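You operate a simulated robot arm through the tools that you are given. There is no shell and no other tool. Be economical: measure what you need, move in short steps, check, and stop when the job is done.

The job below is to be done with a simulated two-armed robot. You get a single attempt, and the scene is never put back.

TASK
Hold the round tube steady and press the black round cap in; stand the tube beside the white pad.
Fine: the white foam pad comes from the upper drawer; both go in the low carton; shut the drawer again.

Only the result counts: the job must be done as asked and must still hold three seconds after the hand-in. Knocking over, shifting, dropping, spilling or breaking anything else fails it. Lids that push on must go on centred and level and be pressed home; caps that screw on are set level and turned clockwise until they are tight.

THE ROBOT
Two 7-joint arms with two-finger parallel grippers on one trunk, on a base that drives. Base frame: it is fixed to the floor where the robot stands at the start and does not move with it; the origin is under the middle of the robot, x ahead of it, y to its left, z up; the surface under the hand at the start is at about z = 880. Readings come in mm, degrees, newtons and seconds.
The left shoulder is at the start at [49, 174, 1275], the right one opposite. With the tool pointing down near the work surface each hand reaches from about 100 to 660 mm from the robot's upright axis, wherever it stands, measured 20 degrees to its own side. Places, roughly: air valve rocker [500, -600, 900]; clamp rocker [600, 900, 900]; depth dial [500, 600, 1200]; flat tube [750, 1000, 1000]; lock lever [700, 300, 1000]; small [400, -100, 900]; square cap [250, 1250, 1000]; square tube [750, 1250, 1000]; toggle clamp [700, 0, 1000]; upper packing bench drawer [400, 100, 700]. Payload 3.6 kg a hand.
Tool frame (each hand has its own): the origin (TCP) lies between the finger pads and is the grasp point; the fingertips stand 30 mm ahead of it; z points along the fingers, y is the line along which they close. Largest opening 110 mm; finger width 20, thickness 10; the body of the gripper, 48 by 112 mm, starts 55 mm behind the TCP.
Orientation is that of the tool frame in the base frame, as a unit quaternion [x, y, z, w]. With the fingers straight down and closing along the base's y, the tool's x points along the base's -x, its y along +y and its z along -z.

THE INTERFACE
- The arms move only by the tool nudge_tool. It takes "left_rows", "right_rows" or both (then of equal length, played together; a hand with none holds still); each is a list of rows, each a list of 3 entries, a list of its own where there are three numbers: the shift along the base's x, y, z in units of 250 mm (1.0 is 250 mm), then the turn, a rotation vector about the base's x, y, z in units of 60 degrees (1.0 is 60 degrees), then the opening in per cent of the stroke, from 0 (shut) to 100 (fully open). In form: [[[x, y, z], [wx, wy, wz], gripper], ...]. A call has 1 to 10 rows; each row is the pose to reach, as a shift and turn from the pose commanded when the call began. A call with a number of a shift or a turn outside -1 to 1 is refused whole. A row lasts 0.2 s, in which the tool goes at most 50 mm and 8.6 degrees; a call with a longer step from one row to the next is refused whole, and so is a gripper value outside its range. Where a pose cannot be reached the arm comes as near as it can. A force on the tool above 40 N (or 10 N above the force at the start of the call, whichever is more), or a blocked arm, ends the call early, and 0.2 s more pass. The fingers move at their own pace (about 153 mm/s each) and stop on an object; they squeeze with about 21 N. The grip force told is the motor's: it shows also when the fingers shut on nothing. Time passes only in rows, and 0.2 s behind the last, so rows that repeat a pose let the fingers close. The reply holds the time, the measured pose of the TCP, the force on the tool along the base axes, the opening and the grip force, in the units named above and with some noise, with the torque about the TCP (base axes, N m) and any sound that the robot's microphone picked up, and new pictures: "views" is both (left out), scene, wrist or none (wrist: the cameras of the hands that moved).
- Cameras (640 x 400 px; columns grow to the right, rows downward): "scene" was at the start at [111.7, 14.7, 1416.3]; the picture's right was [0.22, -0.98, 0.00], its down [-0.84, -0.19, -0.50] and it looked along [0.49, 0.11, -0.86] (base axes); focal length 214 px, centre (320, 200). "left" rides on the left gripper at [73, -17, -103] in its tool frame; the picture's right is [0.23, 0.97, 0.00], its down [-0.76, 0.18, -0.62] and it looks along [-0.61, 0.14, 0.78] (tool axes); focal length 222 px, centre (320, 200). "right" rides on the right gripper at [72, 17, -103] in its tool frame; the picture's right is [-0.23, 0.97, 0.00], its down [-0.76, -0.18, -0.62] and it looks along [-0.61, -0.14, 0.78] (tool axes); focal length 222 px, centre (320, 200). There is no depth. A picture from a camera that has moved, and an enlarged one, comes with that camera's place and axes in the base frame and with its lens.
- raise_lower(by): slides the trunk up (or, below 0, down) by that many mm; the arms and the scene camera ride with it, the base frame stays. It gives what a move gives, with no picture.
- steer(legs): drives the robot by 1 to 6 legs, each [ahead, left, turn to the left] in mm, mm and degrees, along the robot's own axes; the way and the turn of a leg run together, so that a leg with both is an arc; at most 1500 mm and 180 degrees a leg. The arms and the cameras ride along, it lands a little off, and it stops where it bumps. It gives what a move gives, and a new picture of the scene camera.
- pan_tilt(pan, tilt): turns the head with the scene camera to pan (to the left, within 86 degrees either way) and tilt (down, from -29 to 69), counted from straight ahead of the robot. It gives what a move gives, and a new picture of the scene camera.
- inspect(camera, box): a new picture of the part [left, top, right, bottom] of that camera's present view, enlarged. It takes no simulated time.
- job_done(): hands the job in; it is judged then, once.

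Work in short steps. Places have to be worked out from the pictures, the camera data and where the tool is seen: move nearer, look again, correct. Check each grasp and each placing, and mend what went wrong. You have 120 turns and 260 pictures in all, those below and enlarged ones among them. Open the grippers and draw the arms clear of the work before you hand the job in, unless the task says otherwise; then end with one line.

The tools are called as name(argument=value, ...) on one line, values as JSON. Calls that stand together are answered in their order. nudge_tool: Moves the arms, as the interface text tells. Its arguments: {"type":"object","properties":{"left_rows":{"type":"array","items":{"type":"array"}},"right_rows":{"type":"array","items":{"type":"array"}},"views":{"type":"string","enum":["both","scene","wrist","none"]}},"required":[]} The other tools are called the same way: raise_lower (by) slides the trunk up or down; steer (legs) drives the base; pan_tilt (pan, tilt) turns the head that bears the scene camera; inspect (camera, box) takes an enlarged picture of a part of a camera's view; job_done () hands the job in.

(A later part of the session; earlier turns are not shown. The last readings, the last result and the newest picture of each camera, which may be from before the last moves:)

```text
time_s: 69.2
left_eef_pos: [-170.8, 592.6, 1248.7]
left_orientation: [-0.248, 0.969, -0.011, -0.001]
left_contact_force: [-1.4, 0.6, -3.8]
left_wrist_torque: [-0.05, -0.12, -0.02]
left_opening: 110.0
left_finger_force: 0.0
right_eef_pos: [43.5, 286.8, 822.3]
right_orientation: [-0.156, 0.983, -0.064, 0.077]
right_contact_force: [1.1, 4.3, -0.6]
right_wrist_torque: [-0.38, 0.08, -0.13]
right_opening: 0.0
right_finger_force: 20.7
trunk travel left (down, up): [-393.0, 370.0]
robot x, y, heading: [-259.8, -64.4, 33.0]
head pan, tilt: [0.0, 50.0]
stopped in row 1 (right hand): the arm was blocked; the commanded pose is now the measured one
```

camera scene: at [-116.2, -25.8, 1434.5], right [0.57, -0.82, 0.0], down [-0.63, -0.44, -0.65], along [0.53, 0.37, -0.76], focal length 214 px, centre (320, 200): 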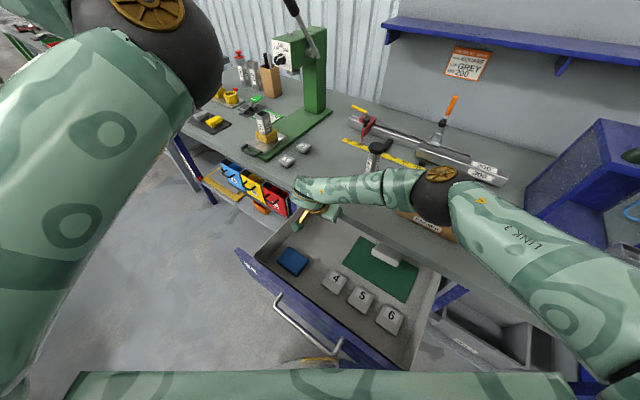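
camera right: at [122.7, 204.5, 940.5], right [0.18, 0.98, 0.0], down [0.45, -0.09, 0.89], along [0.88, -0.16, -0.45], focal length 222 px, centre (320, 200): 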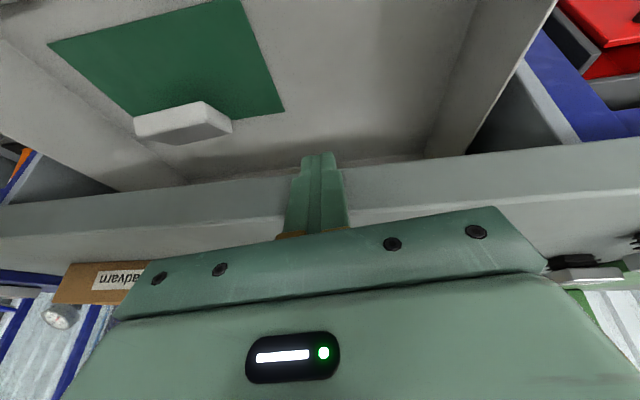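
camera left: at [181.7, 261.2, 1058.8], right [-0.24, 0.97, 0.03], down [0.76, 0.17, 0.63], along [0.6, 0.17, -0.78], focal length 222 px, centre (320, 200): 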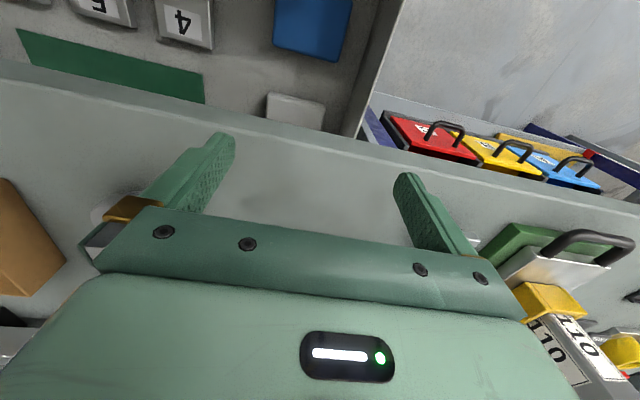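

The robot is still settling; I wait a moment and take a fresh look.

nudge_tool(right_rows=[[[0, 0, 0], [0, 0, 0], 0], [[0, 0, 0], [0, 0, 0], 0], [[0, 0, 0], [0, 0, 0], 0]], views="both")

```text
time_s: 70.2
left_eef_pos: [-149.7, 521.7, 1285.1]
left_orientation: [-0.241, 0.97, 0.019, 0.0]
left_contact_force: [1.0, 2.0, -0.5]
left_wrist_torque: [-0.1, 0.08, 0.02]
left_opening: 110.4
left_finger_force: 0.0
right_eef_pos: [76.2, 246.9, 832.0]
right_orientation: [-0.126, 0.987, -0.045, 0.089]
right_contact_force: [0.1, 1.6, -0.4]
right_wrist_torque: [-0.11, 0.07, -0.01]
right_opening: 0.0
right_finger_force: 21.5
trunk travel left (down, up): [-393.0, 370.0]
robot x, y, heading: [-258.0, -74.8, 32.7]
head pan, tilt: [0.0, 50.0]
stopped in row 3 (right hand): the arm was blocked; the commanded pose is now the measured one
camera scene: at [-146.6, 2.6, 1430.0], right [0.54, -0.84, 0.0], down [-0.65, -0.42, -0.63], along [0.54, 0.34, -0.77], focal length 214 px, centre (320, 200)
camera right: at [-16.6, 250.6, 920.4], right [-0.02, 1.0, -0.07], down [0.65, 0.07, 0.76], along [0.76, -0.03, -0.65], focal length 222 px, centre (320, 200)
```

scene: 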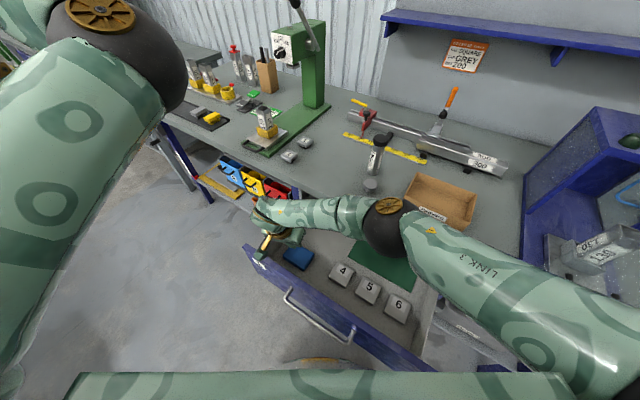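
right: 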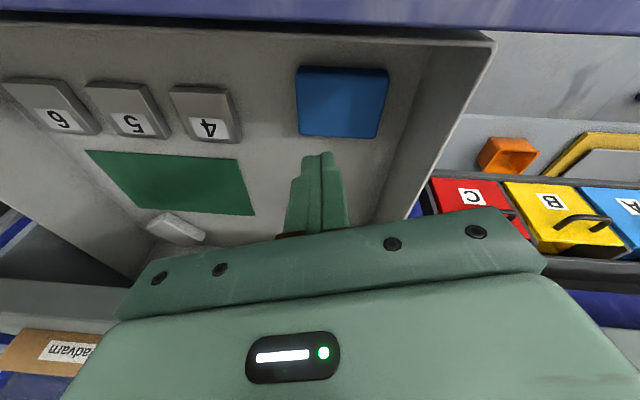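

Tube, carton and caps look undisturbed. The right arm reports blocked with its elbow low; I try lifting the hand slowly and backing slightly.

nudge_tool(right_rows=[[[-0.03, 0, 0.06], [0, 0, 0], 0], [[-0.06, 0, 0.14], [0, 0, 0], 0], [[-0.08, 0, 0.24], [0, 0, 0], 0], [[-0.08, 0, 0.36], [0, 0, 0], 0]], views="scene")

```text
time_s: 71.2
left_eef_pos: [-155.6, 510.2, 1290.2]
left_orientation: [-0.243, 0.97, 0.023, 0.004]
left_contact_force: [0.2, -0.9, 0.1]
left_wrist_torque: [0.02, 0.01, -0.01]
left_opening: 110.0
left_finger_force: 0.1
right_eef_pos: [50.1, 240.9, 926.4]
right_orientation: [-0.129, 0.987, -0.041, 0.091]
right_contact_force: [0.2, -0.1, 0.2]
right_wrist_torque: [-0.01, -0.02, 0.01]
right_opening: 0.0
right_finger_force: 21.2
trunk travel left (down, up): [-393.0, 370.0]
robot x, y, heading: [-262.6, -76.8, 32.8]
head pan, tilt: [0.0, 50.0]
camera scene: at [-154.8, -11.0, 1431.4], right [0.54, -0.84, 0.0], down [-0.65, -0.41, -0.64], along [0.54, 0.35, -0.77], focal length 214 px, centre (320, 200)
```

scene: 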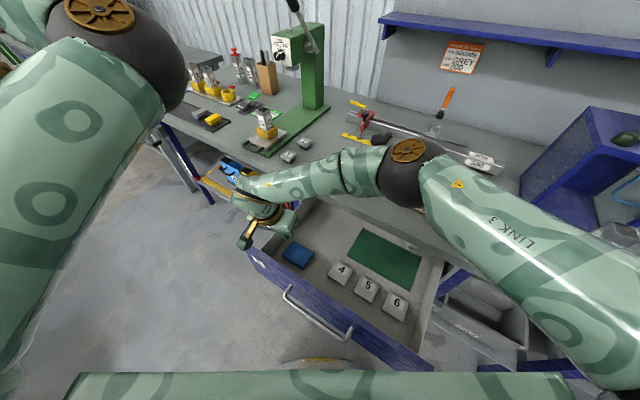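

It moves freely now. I keep raising it, level the tool and bring it toward the robot's right side.

nudge_tool(right_rows=[[[0, -0.05, 0.13], [0.011, 0.036, 0], 0], [[0, -0.12, 0.27], [0.022, 0.073, 0], 0], [[0, -0.2, 0.41], [0.033, 0.109, 0], 0], [[0, -0.3, 0.55], [0.044, 0.146, 0], 0], [[0, -0.4, 0.68], [0.055, 0.182, 0], 0], [[0, -0.5, 0.8], [0.055, 0.182, 0], 50]], views="scene")

```text
time_s: 72.6
left_eef_pos: [-158.2, 508.7, 1291.9]
left_orientation: [-0.242, 0.97, 0.024, 0.005]
left_contact_force: [0.7, 0.1, -0.2]
left_wrist_torque: [-0.02, 0.02, -0.02]
left_opening: 109.7
left_finger_force: 0.0
right_eef_pos: [51.1, 112.5, 1126.7]
right_orientation: [-0.13, 0.992, 0.0, 0.001]
right_contact_force: [0.3, -0.9, -0.1]
right_wrist_torque: [-0.02, -0.02, 0.0]
right_opening: 55.0
right_finger_force: 0.1
trunk travel left (down, up): [-393.0, 370.0]
robot x, y, heading: [-259.1, -74.4, 32.8]
head pan, tilt: [0.0, 50.0]
camera scene: at [-156.4, -12.1, 1431.6], right [0.54, -0.84, 0.0], down [-0.65, -0.41, -0.64], along [0.54, 0.35, -0.77], focal length 214 px, centre (320, 200)
```

scene: 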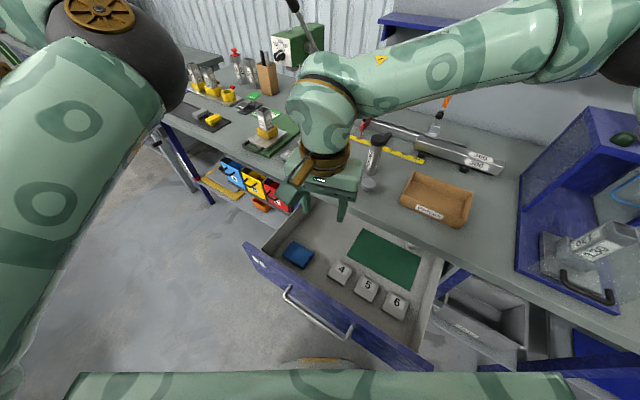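

Right arm is back in a good posture. The pad isn't obvious now; I enlarge the drawer area.

inspect(camera="scene", box=[260, 170, 500, 370])

inspect(camera="right", box=[0, 0, 640, 400])

```text
2.00 times, centred on (380, 270) of scene
camera zoom: at [-156.4, -12.1, 1431.6], right [0.54, -0.84, 0.0], down [-0.65, -0.41, -0.64], along [0.54, 0.35, -0.77], focal length 429 px, centre (200, 60)
```

zoom: 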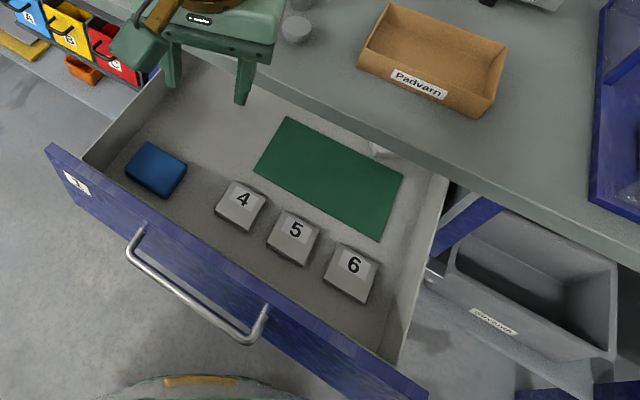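

```text
1.00 times, centred on (320, 200) of right (not enlarged: the box is as wide or as high as the picture)
camera zoom: at [-24.0, 109.4, 1231.0], right [-0.03, 1.0, 0.0], down [0.78, 0.02, 0.62], along [0.62, 0.02, -0.78], focal length 222 px, centre (320, 200)
```

zoom: 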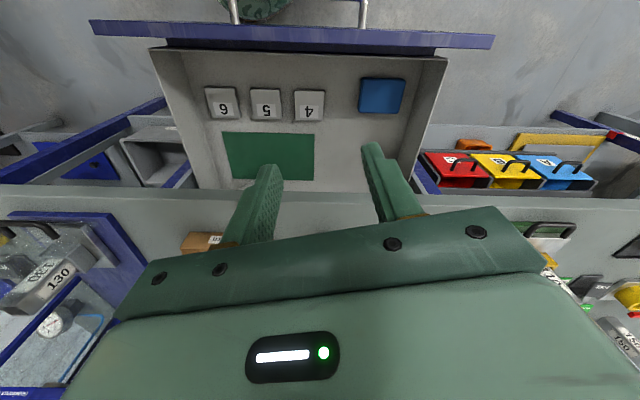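

The pad now lies at the right rear of the drawer, just under the bench edge, and the drawer was pushed in somewhat. I turn the robot square again and back off a little, then lower for a look under the edge.

steer(legs=[[0, 0, -33], [-80, 0, 0]])

raise_lower(by=-120)

pan_tilt(pan=0, tilt=45)

```text
time_s: 75.2
left_eef_pos: [61.2, 362.5, 1292.0]
left_orientation: [0.039, 0.999, 0.02, 0.011]
left_contact_force: [-0.4, -0.1, -0.5]
left_wrist_torque: [0.02, -0.05, -0.01]
left_opening: 109.9
left_finger_force: 0.1
right_eef_pos: [25.2, -83.2, 1127.1]
right_orientation: [0.154, 0.988, 0.0, 0.001]
right_contact_force: [0.1, 0.1, 0.5]
right_wrist_torque: [0.03, -0.03, 0.04]
right_opening: 55.0
right_finger_force: 0.0
trunk travel left (down, up): [-393.0, 370.0]
robot x, y, heading: [-338.7, -78.3, 0.2]
head pan, tilt: [0.0, 50.0]
camera scene: at [-218.1, -77.6, 1431.7], right [0.0, -1.0, 0.0], down [-0.77, 0.0, -0.64], along [0.64, 0.0, -0.77], focal length 214 px, centre (320, 200)
```

scene: 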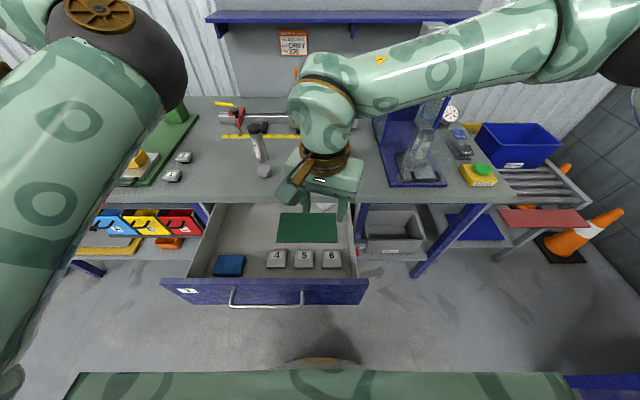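

```text
time_s: 76.8
left_eef_pos: [61.3, 363.4, 1172.1]
left_orientation: [0.04, 0.999, 0.021, 0.01]
left_contact_force: [0.3, 0.3, -0.7]
left_wrist_torque: [0.0, 0.0, 0.02]
left_opening: 110.2
left_finger_force: 0.1
right_eef_pos: [24.2, -82.5, 1006.3]
right_orientation: [0.153, 0.988, 0.0, 0.002]
right_contact_force: [0.4, 0.8, -0.5]
right_wrist_torque: [-0.02, 0.02, 0.0]
right_opening: 55.2
right_finger_force: 0.0
trunk travel left (down, up): [-273.0, 490.0]
robot x, y, heading: [-341.0, -82.3, 0.3]
head pan, tilt: [0.0, 50.0]
```

```text
time_s: 77.4
left_eef_pos: [63.2, 361.3, 1171.4]
left_orientation: [0.039, 0.999, 0.021, 0.011]
left_contact_force: [-1.0, 0.1, -0.3]
left_wrist_torque: [0.0, 0.02, 0.0]
left_opening: 110.0
left_finger_force: 0.1
right_eef_pos: [25.5, -82.4, 1006.5]
right_orientation: [0.154, 0.988, 0.0, 0.001]
right_contact_force: [0.1, -1.2, 0.0]
right_wrist_torque: [-0.01, 0.0, -0.01]
right_opening: 54.9
right_finger_force: 0.0
trunk travel left (down, up): [-273.0, 490.0]
robot x, y, heading: [-338.0, -78.5, 0.2]
head pan, tilt: [0.0, 45.0]
camera scene: at [-167.4, -77.4, 1316.4], right [0.0, -1.0, 0.0], down [-0.71, 0.0, -0.71], along [0.71, 0.0, -0.71], focal length 214 px, centre (320, 200)
```

scene: 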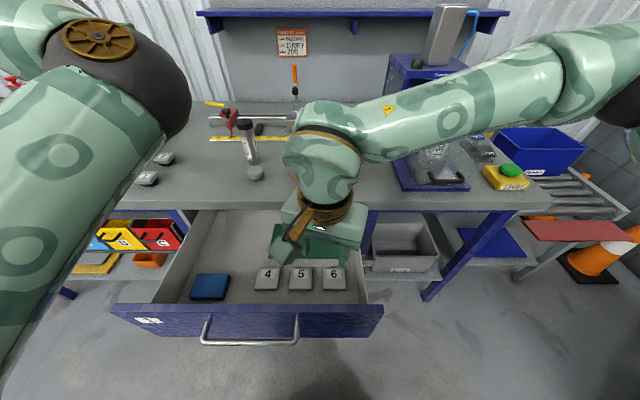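

I move the right hand aside to the right to see the drawer.

nudge_tool(right_rows=[[[0, -0.15, 0.02], [0, 0, -0.05], 100], [[0, -0.32, 0.04], [0, 0, -0.1], 100], [[0, -0.5, 0.06], [0, 0, -0.15], 100], [[0, -0.68, 0.08], [0, 0, -0.2], 100], [[0, -0.86, 0.1], [0, 0, -0.25], 100], [[0, -1.0, 0.1], [0, 0, -0.295], 100]], views="both")

inspect(camera="scene", box=[180, 180, 420, 330])

```text
time_s: 78.8
left_eef_pos: [62.3, 362.7, 1170.1]
left_orientation: [0.039, 0.999, 0.021, 0.011]
left_contact_force: [-1.1, 0.0, -0.2]
left_wrist_torque: [0.01, -0.01, -0.02]
left_opening: 110.0
left_finger_force: 0.1
right_eef_pos: [26.3, -332.6, 1031.0]
right_orientation: [0.304, 0.953, 0.0, 0.0]
right_contact_force: [0.4, -0.3, -0.5]
right_wrist_torque: [0.04, -0.04, 0.0]
right_opening: 110.2
right_finger_force: 0.0
trunk travel left (down, up): [-273.0, 490.0]
robot x, y, heading: [-340.3, -79.8, 0.3]
head pan, tilt: [0.0, 45.0]
camera scene: at [-167.9, -78.4, 1316.5], right [0.0, -1.0, 0.0], down [-0.71, 0.0, -0.71], along [0.71, 0.0, -0.71], focal length 214 px, centre (320, 200)
camera right: at [-23.8, -278.4, 1135.2], right [0.75, 0.66, 0.0], down [0.52, -0.59, 0.62], along [0.41, -0.47, -0.78], focal length 222 px, centre (320, 200)
```

scene: 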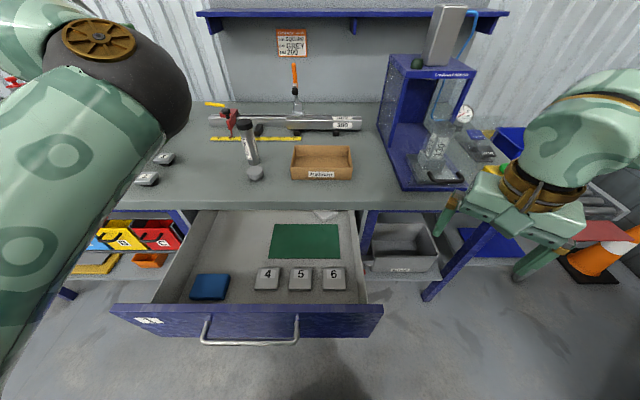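
right: 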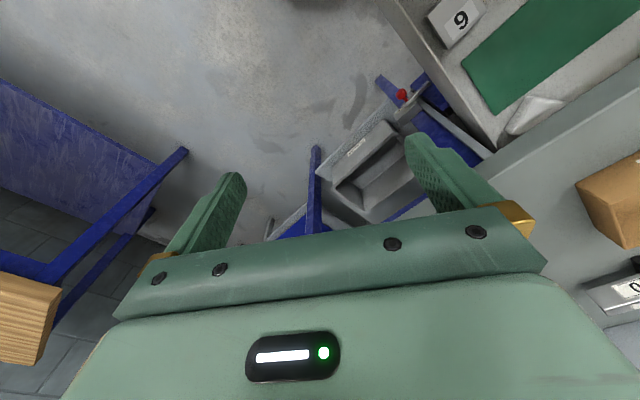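

```text
2.67 times, centred on (300, 255) of scene
camera zoom: at [-167.9, -78.4, 1316.5], right [0.0, -1.0, 0.0], down [-0.71, 0.0, -0.71], along [0.71, 0.0, -0.71], focal length 572 px, centre (373, 53)
```

zoom: 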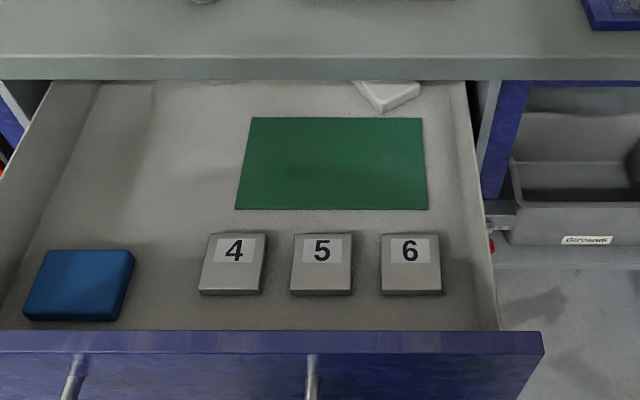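

The pad is at the back right (centre about [410, −100]), turned ~45°, half under the bench. I'll open the drawer further first: shift the base left 100 mm, and bring the right hand back, straightening its yaw.

steer(legs=[[0, 100, 0]])

nudge_tool(right_rows=[[[0, 0.14, 0], [0, 0, 0.1], 100], [[0, 0.28, 0], [0, 0, 0.2], 100], [[0, 0.42, 0], [0, 0, 0.3], 100], [[0.01, 0.56, 0], [0, 0, 0.4], 100], [[0.02, 0.7, -0.02], [0, 0, 0.5], 100], [[0.03, 0.84, -0.05], [0, 0, 0.59], 100], [[0.04, 0.98, -0.1], [0, 0, 0.59], 100]], views="none")

inspect(camera="right", box=[0, 0, 640, 400])

```text
time_s: 80.0
left_eef_pos: [63.4, 464.2, 1171.1]
left_orientation: [0.039, 0.999, 0.02, 0.011]
left_contact_force: [-0.8, 1.1, -0.2]
left_wrist_torque: [-0.03, -0.01, -0.04]
left_opening: 110.0
left_finger_force: 0.2
right_eef_pos: [25.3, -230.9, 1031.6]
right_orientation: [0.305, 0.952, -0.001, 0.001]
right_contact_force: [-0.1, 0.1, 0.3]
right_wrist_torque: [-0.03, 0.01, 0.0]
right_opening: 110.0
right_finger_force: 0.1
trunk travel left (down, up): [-273.0, 490.0]
robot x, y, heading: [-340.0, 21.0, 0.0]
head pan, tilt: [0.0, 45.0]
camera scene: at [-167.7, 24.3, 1316.4], right [0.0, -1.0, 0.0], down [-0.71, 0.0, -0.71], along [0.71, 0.0, -0.71], focal length 214 px, centre (320, 200)
```

scene: 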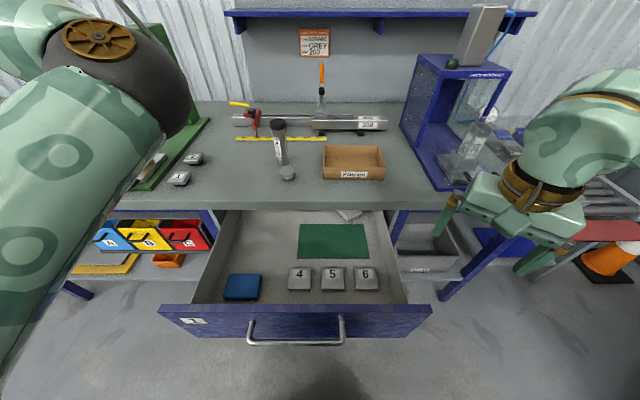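

```text
time_s: 81.6
left_eef_pos: [64.2, 464.3, 1170.6]
left_orientation: [0.04, 0.999, 0.02, 0.011]
left_contact_force: [0.1, -0.6, -0.2]
left_wrist_torque: [-0.02, 0.01, -0.01]
left_opening: 110.0
left_finger_force: 0.1
right_eef_pos: [35.1, 16.3, 1005.3]
right_orientation: [0.0, 1.0, -0.001, 0.001]
right_contact_force: [0.4, -0.2, -0.5]
right_wrist_torque: [-0.03, 0.02, -0.01]
right_opening: 109.9
right_finger_force: 0.0
trunk travel left (down, up): [-273.0, 490.0]
robot x, y, heading: [-342.3, 22.1, 0.3]
head pan, tilt: [0.0, 45.0]
```

```text
1.00 times, centred on (320, 200) of right (not enlarged: the box is as wide or as high as the picture)
camera zoom: at [-37.5, 32.0, 1109.7], right [0.23, 0.97, 0.0], down [0.76, -0.18, 0.62], along [0.61, -0.14, -0.78], focal length 222 px, centre (320, 200)
```

zoom: 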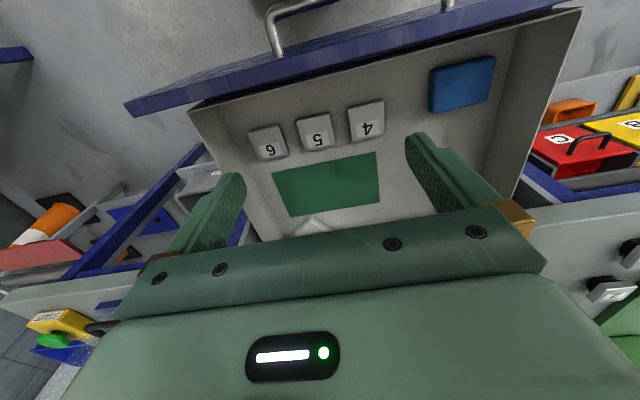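

Hand is above the drawer. I lower it inside the front panel at y≈72 and pull.

nudge_tool(right_rows=[[[0.03, 0.15, -0.06], [0, 0, 0], 100], [[0.03, 0.22, -0.2], [0, 0, 0], 100], [[0.03, 0.22, -0.36], [0, 0, 0], 100], [[0.03, 0.22, -0.52], [0, 0, 0], 100], [[0.03, 0.22, -0.68], [0, 0, 0], 100], [[-0.03, 0.22, -0.68], [0, 0, 0], 100], [[-0.1, 0.22, -0.68], [0, 0, 0], 100], [[-0.17, 0.22, -0.68], [0, 0, 0], 100], [[-0.24, 0.22, -0.68], [0, 0, 0], 100], [[-0.31, 0.22, -0.68], [0, 0, 0], 100]], views="scene")

```text
time_s: 83.8
left_eef_pos: [62.3, 463.9, 1170.5]
left_orientation: [0.04, 0.999, 0.02, 0.011]
left_contact_force: [-0.4, -0.1, -0.2]
left_wrist_torque: [0.01, 0.03, 0.01]
left_opening: 110.0
left_finger_force: 0.1
right_eef_pos: [-43.5, 66.6, 835.7]
right_orientation: [0.002, 1.0, 0.0, 0.001]
right_contact_force: [-1.3, 0.5, 3.3]
right_wrist_torque: [0.2, 0.05, 0.09]
right_opening: 110.1
right_finger_force: 0.1
trunk travel left (down, up): [-273.0, 490.0]
robot x, y, heading: [-341.4, 25.5, 0.3]
head pan, tilt: [0.0, 45.0]
camera scene: at [-168.5, 23.2, 1316.6], right [0.0, -1.0, 0.0], down [-0.71, 0.0, -0.71], along [0.71, 0.0, -0.71], focal length 214 px, centre (320, 200)
```

scene: 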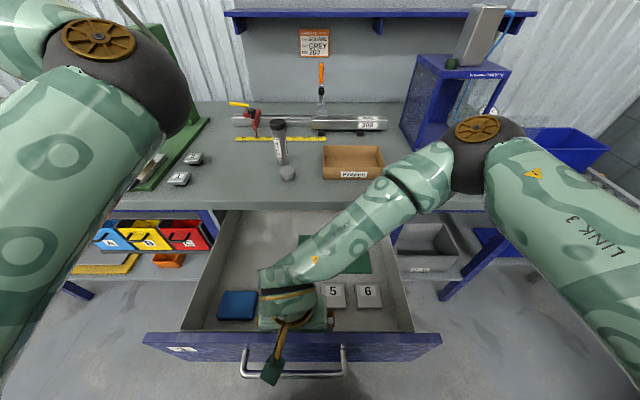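

Pulling works with negligible force; continue 75 mm more.

nudge_tool(right_rows=[[[-0.06, 0, 0], [0, 0, 0], 100], [[-0.12, 0, 0], [0, 0, 0], 100], [[-0.18, 0, 0], [0, 0, 0], 100], [[-0.24, 0, 0], [0, 0, 0], 100], [[-0.3, 0, 0], [0, 0, 0], 100]], views="scene")

```text
time_s: 84.4
left_eef_pos: [62.3, 463.1, 1171.7]
left_orientation: [0.039, 0.999, 0.021, 0.01]
left_contact_force: [0.1, 0.2, 0.4]
left_wrist_torque: [0.01, 0.01, 0.01]
left_opening: 110.2
left_finger_force: 0.0
right_eef_pos: [-63.1, 67.3, 835.8]
right_orientation: [0.009, 1.0, -0.001, 0.007]
right_contact_force: [1.3, 1.3, -0.8]
right_wrist_torque: [-0.03, 0.12, -0.04]
right_opening: 110.0
right_finger_force: 0.1
trunk travel left (down, up): [-273.0, 490.0]
robot x, y, heading: [-336.8, 20.7, -0.2]
head pan, tilt: [0.0, 45.0]
stopped in row 3 (right hand): the force on the tool passed its limit at 60 N (the readings are from after the stop); the commanded pose is now the measured one
camera scene: at [-167.5, 23.0, 1316.3], right [0.0, -1.0, 0.0], down [-0.71, 0.0, -0.71], along [0.71, 0.0, -0.71], focal length 214 px, centre (320, 200)
```

scene: 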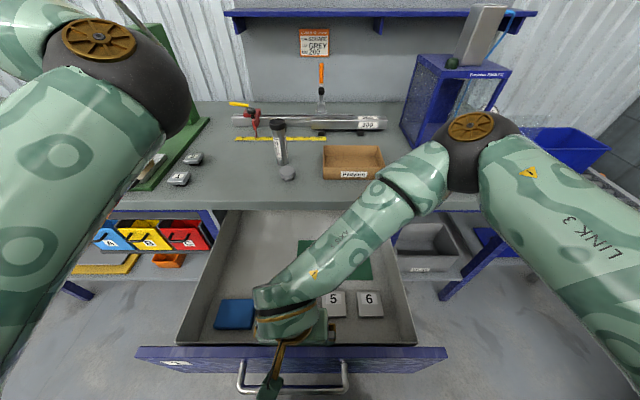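

The drawer appears to be at its end stop now (panel ≈ −75). I lift the hand out, moving forward first, and look for the pad.

nudge_tool(right_rows=[[[0.12, 0, 0], [0, 0, 0], 100], [[0.26, 0, 0.04], [0, 0, 0], 100], [[0.36, 0, 0.16], [0, 0, 0], 100], [[0.42, 0, 0.32], [0, 0, 0], 100], [[0.46, 0, 0.48], [0, 0, 0], 100]], views="both")

inspect(camera="scene", box=[240, 190, 440, 330])

```text
time_s: 85.6
left_eef_pos: [62.2, 461.2, 1171.3]
left_orientation: [0.04, 0.999, 0.021, 0.012]
left_contact_force: [0.6, -0.4, 0.1]
left_wrist_torque: [0.01, -0.01, -0.01]
left_opening: 109.7
left_finger_force: 0.1
right_eef_pos: [53.4, 68.0, 956.6]
right_orientation: [0.009, 1.0, -0.001, 0.007]
right_contact_force: [0.2, -0.6, -0.4]
right_wrist_torque: [0.0, -0.03, 0.03]
right_opening: 110.1
right_finger_force: 0.0
trunk travel left (down, up): [-273.0, 490.0]
robot x, y, heading: [-339.4, 22.2, 0.3]
head pan, tilt: [0.0, 45.0]
camera scene: at [-168.0, 23.0, 1316.5], right [0.0, -1.0, 0.0], down [-0.71, 0.0, -0.71], along [0.71, 0.0, -0.71], focal length 214 px, centre (320, 200)
camera right: at [-21.3, 85.6, 1059.4], right [0.24, 0.97, 0.0], down [0.75, -0.19, 0.63], along [0.62, -0.15, -0.77], focal length 222 px, centre (320, 200)
```

scene: 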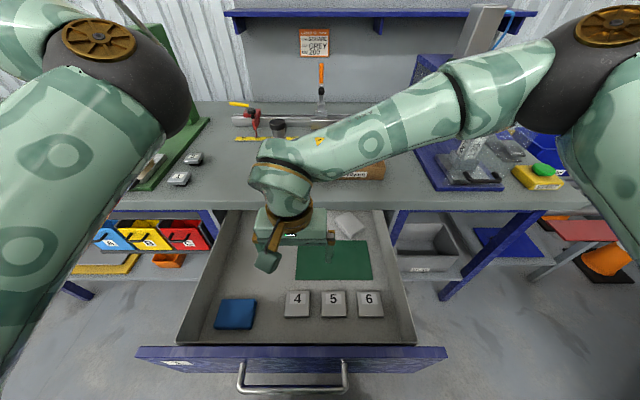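
right: 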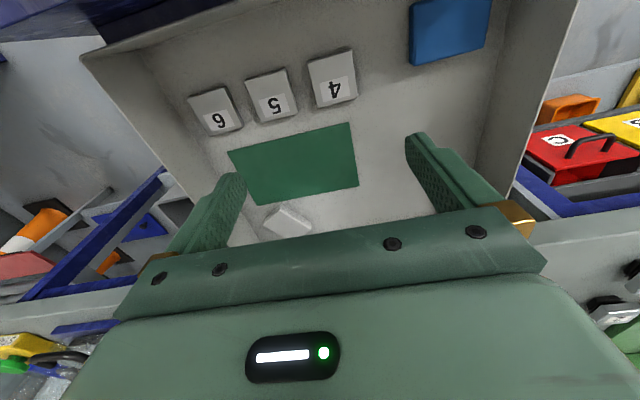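

```text
2.86 times, centred on (340, 260) of scene
camera zoom: at [-168.0, 23.0, 1316.5], right [0.0, -1.0, 0.0], down [-0.71, 0.0, -0.71], along [0.71, 0.0, -0.71], focal length 613 px, centre (263, 29)
```

zoom: 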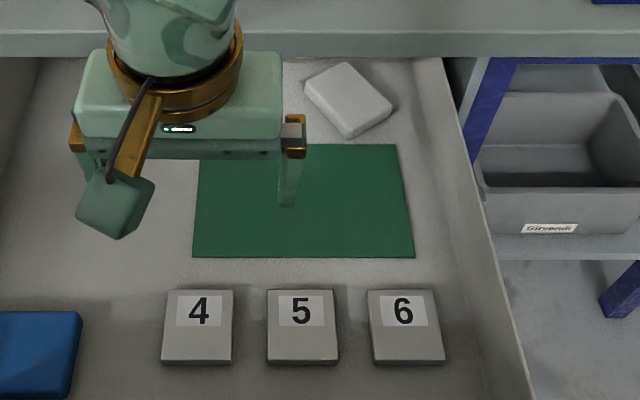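

The whole pad is visible: centre ≈ [340, −89], long axis turned ~30° from x, still under the bench edge. I'll reach in with the right hand tilted 50° forward and yawed 20°, closing across the 70 mm sides. First the pre-pose at [151, −157, 880].

nudge_tool(right_rows=[[[0.05, -0.13, -0.02], [0.021, -0.118, 0.045], 100], [[0.1, -0.26, -0.06], [0.042, -0.236, 0.089], 100], [[0.16, -0.39, -0.11], [0.062, -0.353, 0.134], 100], [[0.22, -0.52, -0.16], [0.083, -0.471, 0.178], 100], [[0.28, -0.65, -0.21], [0.104, -0.589, 0.223], 100], [[0.34, -0.78, -0.26], [0.125, -0.707, 0.267], 100], [[0.39, -0.9, -0.3], [0.145, -0.8245, 0.3116], 100]], views="both")

inspect(camera="right", box=[160, 0, 480, 200])

```text
time_s: 87.2
left_eef_pos: [61.5, 457.1, 1174.6]
left_orientation: [0.04, 0.999, 0.024, 0.012]
left_contact_force: [-0.2, -0.6, 0.2]
left_wrist_torque: [0.06, -0.04, -0.01]
left_opening: 110.3
left_finger_force: 0.1
right_eef_pos: [144.5, -177.9, 922.7]
right_orientation: [-0.121, 0.932, 0.055, 0.338]
right_contact_force: [-0.1, 0.0, 0.1]
right_wrist_torque: [0.06, -0.04, 0.08]
right_opening: 109.7
right_finger_force: 0.0
right hand out of reach, approached as far as the arm can: row 6, 7
trunk travel left (down, up): [-273.0, 490.0]
robot x, y, heading: [-338.4, 24.8, 0.2]
head pan, tilt: [0.0, 45.0]
camera scene: at [-169.5, 17.0, 1316.7], right [0.0, -1.0, 0.0], down [-0.71, 0.0, -0.71], along [0.71, 0.0, -0.71], focal length 214 px, centre (320, 200)
camera right: at [22.3, -195.6, 956.9], right [-0.09, 0.98, 0.17], down [0.23, -0.14, 0.96], along [0.97, 0.12, -0.21], focal length 222 px, centre (320, 200)
```

scene: 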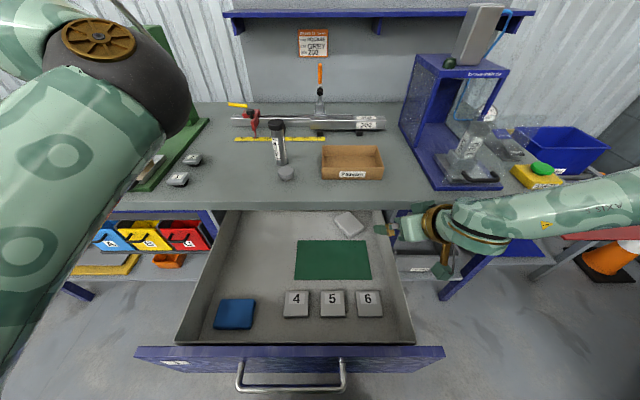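
right: 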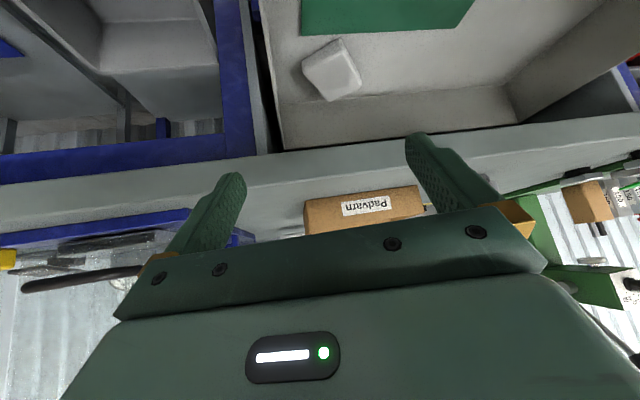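

```text
2.00 times, centred on (320, 100) of right
camera zoom: at [22.3, -195.6, 956.9], right [-0.09, 0.98, 0.17], down [0.23, -0.14, 0.96], along [0.97, 0.12, -0.21], focal length 444 px, centre (320, 400)
```

zoom: 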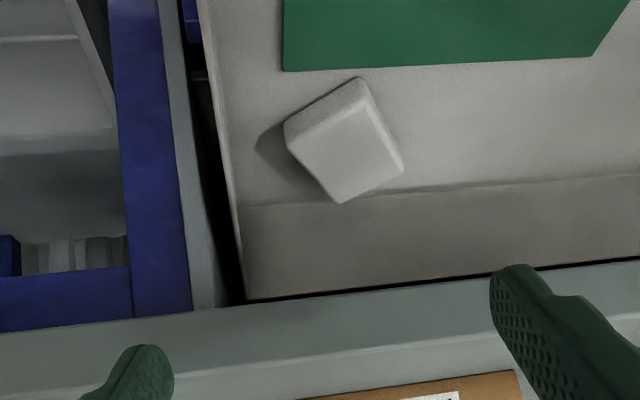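

The right camera shows the pad clearly: ≈ [348, −92], top z≈665, drawer's right wall at y≈−194. I complete the tilt and go to a nearer pre-pose [235, −100, 795], clear of the wall.

nudge_tool(right_rows=[[[0.06, 0.14, 0], [0.006, -0.032, 0.015], 100], [[0.14, 0.28, -0.04], [0.012, -0.065, 0.03], 100], [[0.22, 0.31, -0.18], [0.019, -0.097, 0.046], 100], [[0.3, 0.31, -0.34], [0.025, -0.13, 0.061], 100], [[0.36, 0.31, -0.51], [0.031, -0.162, 0.076], 100]], views="both")

inspect(camera="right", box=[160, 0, 480, 200])

```text
time_s: 88.4
left_eef_pos: [63.2, 461.6, 1171.8]
left_orientation: [0.041, 0.999, 0.021, 0.011]
left_contact_force: [0.6, 0.1, -0.4]
left_wrist_torque: [0.03, 0.05, 0.0]
left_opening: 110.2
left_finger_force: 0.1
right_eef_pos: [213.9, -154.5, 897.9]
right_orientation: [-0.16, 0.897, 0.104, 0.399]
right_contact_force: [-14.9, -3.5, 9.5]
right_wrist_torque: [-0.53, -0.19, -0.88]
right_opening: 108.2
right_finger_force: 0.0
right hand out of reach, approached as far as the arm can: row 2, 3, 4, 5
trunk travel left (down, up): [-273.0, 490.0]
robot x, y, heading: [-336.3, 24.6, -0.0]
head pan, tilt: [0.0, 45.0]
stopped in row 5 (right hand): the force on the tool passed its limit at 65 N (the readings are from after the stop); the commanded pose is now the measured one
camera scene: at [-169.3, 21.4, 1316.8], right [0.0, -1.0, 0.0], down [-0.71, 0.0, -0.71], along [0.71, 0.0, -0.71], focal length 214 px, centre (320, 200)
camera right: at [91.1, -188.3, 913.3], right [-0.21, 0.95, 0.23], down [0.12, -0.21, 0.97], along [0.97, 0.24, -0.07], focal length 222 px, centre (320, 200)
```

scene: 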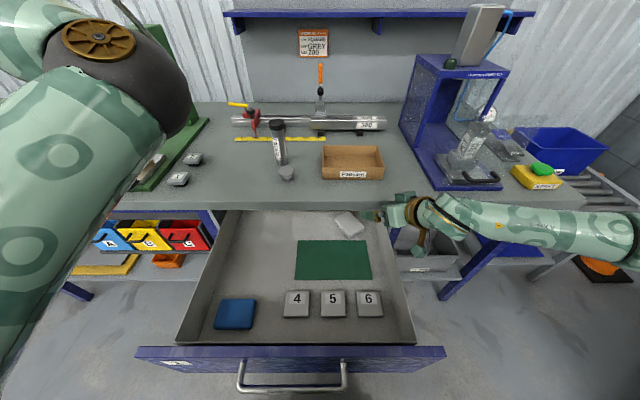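
right: 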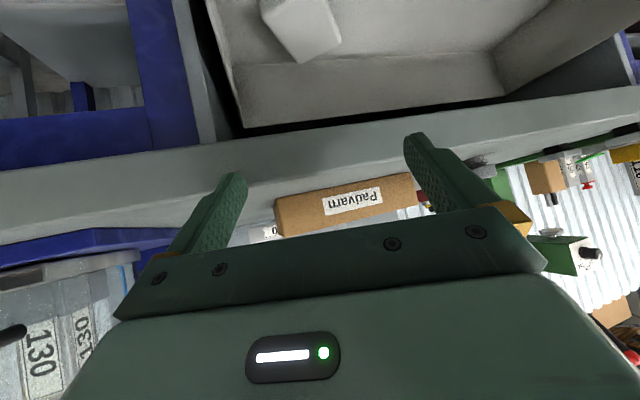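

```text
2.00 times, centred on (320, 100) of right
camera zoom: at [91.1, -188.3, 913.3], right [-0.21, 0.95, 0.23], down [0.12, -0.21, 0.97], along [0.97, 0.24, -0.07], focal length 444 px, centre (320, 400)
```

zoom: 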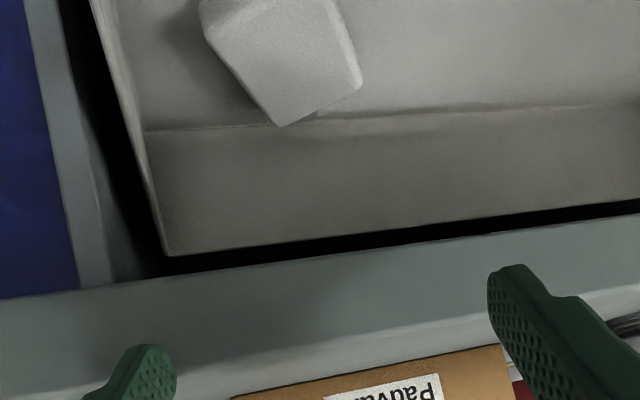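

Reaching down while tilted needs the shoulder lower. I back the hand off toward the drawer's middle first, then lower the trunk ~130 mm.

nudge_tool(right_rows=[[[-0.1, 0.05, 0.06], [0, 0, 0], 100], [[-0.2, 0.15, 0.1], [0, 0, 0], 100], [[-0.28, 0.28, 0.12], [0, 0, 0], 100], [[-0.3, 0.42, 0.12], [0, 0, 0], 100]], views="none")

```text
time_s: 89.4
left_eef_pos: [63.3, 463.6, 1169.8]
left_orientation: [0.04, 0.999, 0.02, 0.01]
left_contact_force: [-0.2, -0.9, 0.0]
left_wrist_torque: [0.02, 0.01, -0.01]
left_opening: 110.1
left_finger_force: 0.0
right_eef_pos: [147.6, -157.5, 960.8]
right_orientation: [-0.159, 0.898, 0.103, 0.398]
right_contact_force: [-0.9, -1.3, -0.8]
right_wrist_torque: [0.03, 0.01, -0.03]
right_opening: 110.2
right_finger_force: 0.0
right hand out of reach, approached as far as the arm can: row 1, 2, 3, 4
trunk travel left (down, up): [-273.0, 490.0]
robot x, y, heading: [-338.1, 21.1, -0.1]
head pan, tilt: [0.0, 45.0]
```

The hand can't go further left in this posture, so I shift the base left 90 mm and then lower the trunk 130 mm.

steer(legs=[[0, 90, 0]])

raise_lower(by=-130)

inspect(camera="right", box=[0, 0, 640, 400])

```text
time_s: 90.5
left_eef_pos: [61.4, 554.7, 1169.4]
left_orientation: [0.04, 0.999, 0.02, 0.012]
left_contact_force: [0.1, 0.0, -0.5]
left_wrist_torque: [-0.06, 0.0, -0.01]
left_opening: 110.0
left_finger_force: 0.0
right_eef_pos: [147.3, -66.7, 962.1]
right_orientation: [-0.16, 0.898, 0.102, 0.398]
right_contact_force: [0.2, 0.9, 1.0]
right_wrist_torque: [-0.05, -0.01, 0.0]
right_opening: 110.2
right_finger_force: 0.0
trunk travel left (down, up): [-273.0, 490.0]
robot x, y, heading: [-337.8, 114.3, 0.2]
head pan, tilt: [0.0, 45.0]
camera scene: at [-167.7, 115.0, 1316.4], right [0.0, -1.0, 0.0], down [-0.71, 0.0, -0.71], along [0.71, 0.0, -0.71], focal length 214 px, centre (320, 200)
```

scene: 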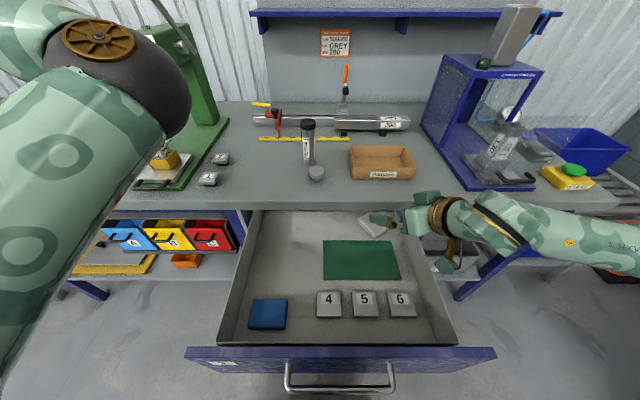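

```text
time_s: 92.1
left_eef_pos: [63.3, 553.5, 1040.5]
left_orientation: [0.039, 0.999, 0.02, 0.011]
left_contact_force: [-0.9, -1.0, -0.5]
left_wrist_torque: [0.02, 0.05, 0.03]
left_opening: 110.2
left_finger_force: 0.1
right_eef_pos: [164.4, -66.5, 782.8]
right_orientation: [-0.154, 0.921, 0.114, 0.338]
right_contact_force: [-0.2, 0.5, 0.1]
right_wrist_torque: [0.02, -0.01, 0.01]
right_opening: 110.1
right_finger_force: 0.1
trunk travel left (down, up): [-143.0, 620.0]
robot x, y, heading: [-340.8, 114.7, -0.1]
head pan, tilt: [0.0, 45.0]
```

```text
1.00 times, centred on (320, 200) of right (not enlarged: the box is as wide or as high as the picture)
camera zoom: at [43.7, -100.1, 813.9], right [-0.19, 0.95, 0.25], down [0.25, -0.2, 0.95], along [0.95, 0.24, -0.2], focal length 222 px, centre (320, 200)
```

zoom: 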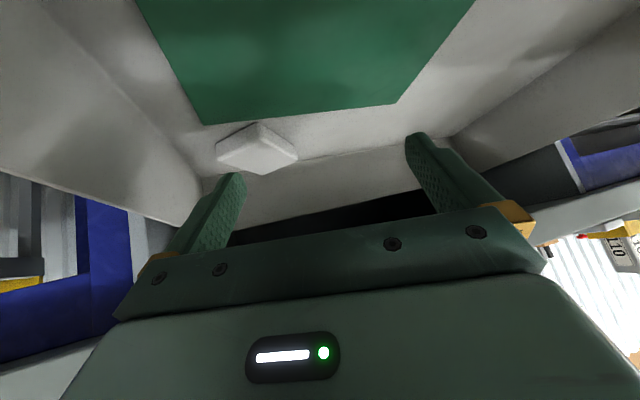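

Good posture: camera looks straight at the pad (≈[332, −95]). I advance to about [285, −88, 715] and remove the slight roll.

nudge_tool(right_rows=[[[0.12, -0.02, -0.06], [-0.03, -0.015, 0], 100], [[0.24, -0.04, -0.12], [-0.06, -0.03, 0], 100], [[0.36, -0.065, -0.19], [-0.088, -0.047, 0], 100], [[0.48, -0.085, -0.27], [-0.088, -0.047, 0], 100]], views="wrist")

```text
time_s: 93.1
left_eef_pos: [63.8, 552.6, 1039.4]
left_orientation: [0.04, 0.999, 0.021, 0.01]
left_contact_force: [-0.2, -0.5, 0.7]
left_wrist_torque: [0.01, 0.03, 0.0]
left_opening: 110.0
left_finger_force: 0.0
right_eef_pos: [284.2, -89.2, 711.4]
right_orientation: [-0.171, 0.917, 0.068, 0.355]
right_contact_force: [-0.7, -0.2, -0.1]
right_wrist_torque: [-0.01, -0.02, 0.0]
right_opening: 110.1
right_finger_force: 0.1
trunk travel left (down, up): [-143.0, 620.0]
robot x, y, heading: [-336.2, 115.8, -0.1]
head pan, tilt: [0.0, 45.0]
camera right: at [162.1, -119.1, 739.9], right [-0.2, 0.97, 0.15], down [0.2, -0.11, 0.97], along [0.96, 0.22, -0.17], focal length 222 px, centre (320, 200)
```

right: 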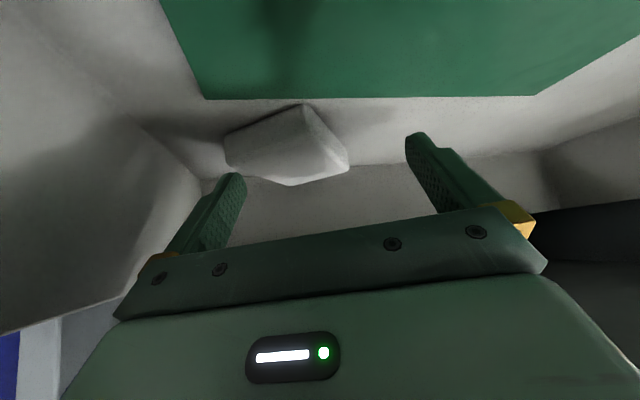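

The pad's long axis is at ~33° yaw with centre ≈ [347, −89]; its extent across the hand is ±41 mm, so it fits the 110 mm opening. I advance to [338, −93, 682].

nudge_tool(right_rows=[[[0.07, -0.005, -0.05], [0, 0, 0.02], 100], [[0.14, -0.01, -0.09], [0, 0, 0.04], 100], [[0.216, -0.016, -0.12], [0, 0, 0.067], 100]], views="wrist")

```text
time_s: 93.8
left_eef_pos: [63.0, 553.5, 1039.8]
left_orientation: [0.041, 0.999, 0.019, 0.01]
left_contact_force: [-0.9, -0.4, -0.3]
left_wrist_torque: [0.02, 0.04, 0.02]
left_opening: 109.9
left_finger_force: 0.1
right_eef_pos: [330.1, -91.2, 701.6]
right_orientation: [-0.198, 0.906, 0.075, 0.367]
right_contact_force: [4.4, -0.2, 20.8]
right_wrist_torque: [-0.98, -0.87, 0.18]
right_opening: 110.1
right_finger_force: 0.1
trunk travel left (down, up): [-143.0, 620.0]
robot x, y, heading: [-338.1, 110.5, -0.0]
head pan, tilt: [0.0, 45.0]
stopped in row 3 (right hand): the force on the tool passed its limit at 44 N (the readings are from after the stop); the commanded pose is now the measured one
camera right: at [209.7, -127.1, 726.2], right [-0.25, 0.96, 0.15], down [0.17, -0.11, 0.98], along [0.95, 0.28, -0.14], focal length 222 px, centre (320, 200)
```

right: 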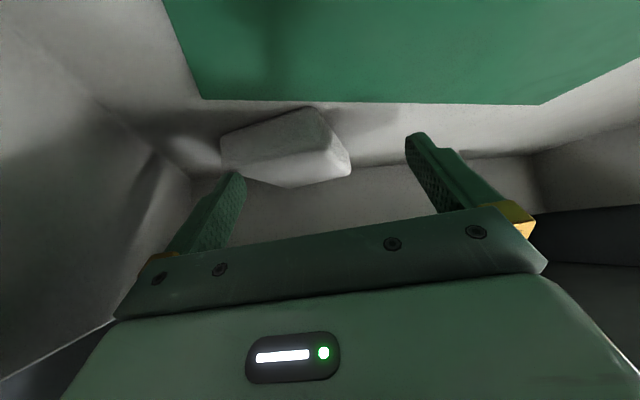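

The view barely changed although the hand advanced, so the drawer is being pushed along. I check the scene.

inspect(camera="scene", box=[0, 0, 640, 400])

```text
1.00 times, centred on (320, 200) of scene (not enlarged: the box is as wide or as high as the picture)
camera zoom: at [-99.4, 113.8, 1180.9], right [0.0, -1.0, 0.0], down [-0.71, 0.0, -0.71], along [0.71, 0.0, -0.71], focal length 214 px, centre (320, 200)
```

zoom: 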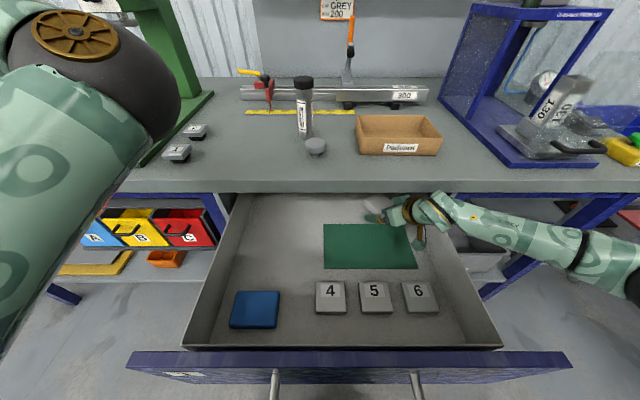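

Torque places the contact at the right fingertip resting on the pad's corner (pad top ≈ 672), and that friction pushed the drawer in. I use the same contact to drag pad and drawer back toward me ~100 mm.

nudge_tool(right_rows=[[[-0.03, 0, -0.004], [0, 0, 0], 100], [[-0.08, 0, -0.008], [0, 0, 0], 100], [[-0.14, 0, -0.008], [0, 0, 0], 100], [[-0.2, 0, -0.008], [0, 0, 0], 100], [[-0.26, 0, -0.008], [0, 0, 0], 100], [[-0.32, 0, -0.008], [0, 0, 0], 100], [[-0.38, 0, -0.008], [0, 0, 0], 100]], views="both")

```text
time_s: 94.8
left_eef_pos: [63.3, 553.2, 1040.1]
left_orientation: [0.041, 0.999, 0.019, 0.011]
left_contact_force: [0.4, -0.4, 0.1]
left_wrist_torque: [0.04, 0.01, 0.0]
left_opening: 110.1
left_finger_force: 0.0
right_eef_pos: [287.5, -90.2, 700.4]
right_orientation: [-0.197, 0.905, 0.075, 0.37]
right_contact_force: [-2.1, 0.2, 18.8]
right_wrist_torque: [-0.86, -0.62, -0.04]
right_opening: 110.1
right_finger_force: 0.1
trunk travel left (down, up): [-143.0, 620.0]
robot x, y, heading: [-341.8, 113.0, 0.0]
head pan, tilt: [0.0, 45.0]
stopped in row 4 (right hand): the force on the tool passed its limit at 41 N (the readings are from after the stop); the commanded pose is now the measured one
camera scene: at [-99.3, 113.5, 1180.4], right [0.0, -1.0, 0.0], down [-0.71, 0.0, -0.71], along [0.71, 0.0, -0.71], focal length 214 px, centre (320, 200)
camera right: at [165.7, -126.7, 725.6], right [-0.25, 0.96, 0.15], down [0.17, -0.11, 0.98], along [0.95, 0.27, -0.13], focal length 222 px, centre (320, 200)
```

scene: 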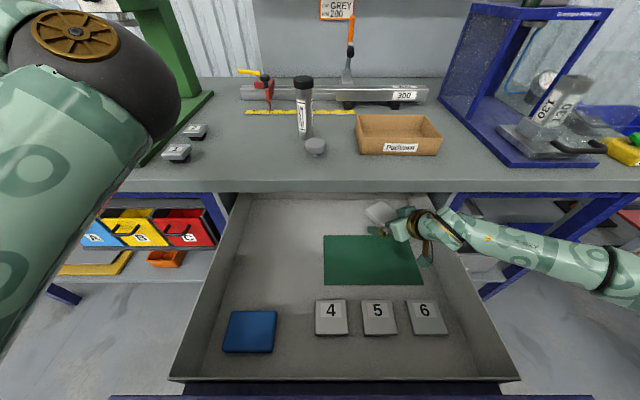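
right: 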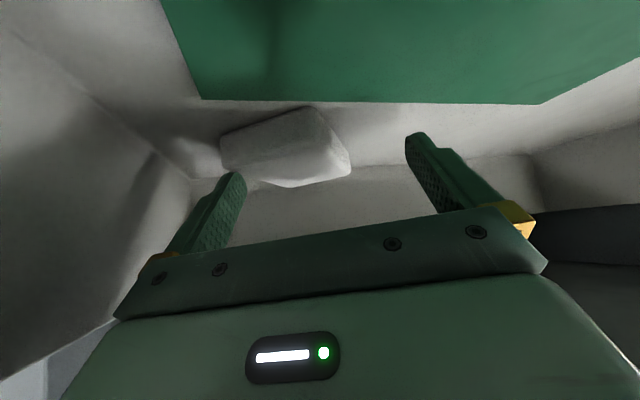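

The drawer is back at its stop. I enlarge the wrist view to see what the fingertip touches.

inspect(camera="right", box=[180, 80, 440, 240])

inspect(camera="scene", box=[320, 180, 480, 280])

```text
2.46 times, centred on (310, 160) of right
camera zoom: at [165.7, -126.7, 725.6], right [-0.25, 0.96, 0.15], down [0.17, -0.11, 0.98], along [0.95, 0.27, -0.13], focal length 547 px, centre (345, 298)
```

zoom: 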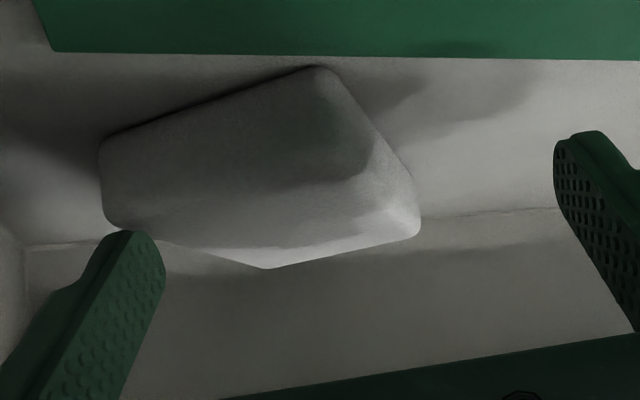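

```text
4.00 times, centred on (400, 230) of scene
camera zoom: at [-99.3, 113.5, 1180.4], right [0.0, -1.0, 0.0], down [-0.71, 0.0, -0.71], along [0.71, 0.0, -0.71], focal length 858 px, centre (0, 80)
```

zoom: 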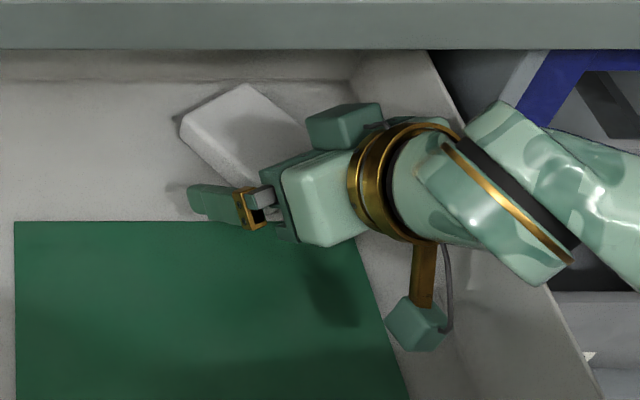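

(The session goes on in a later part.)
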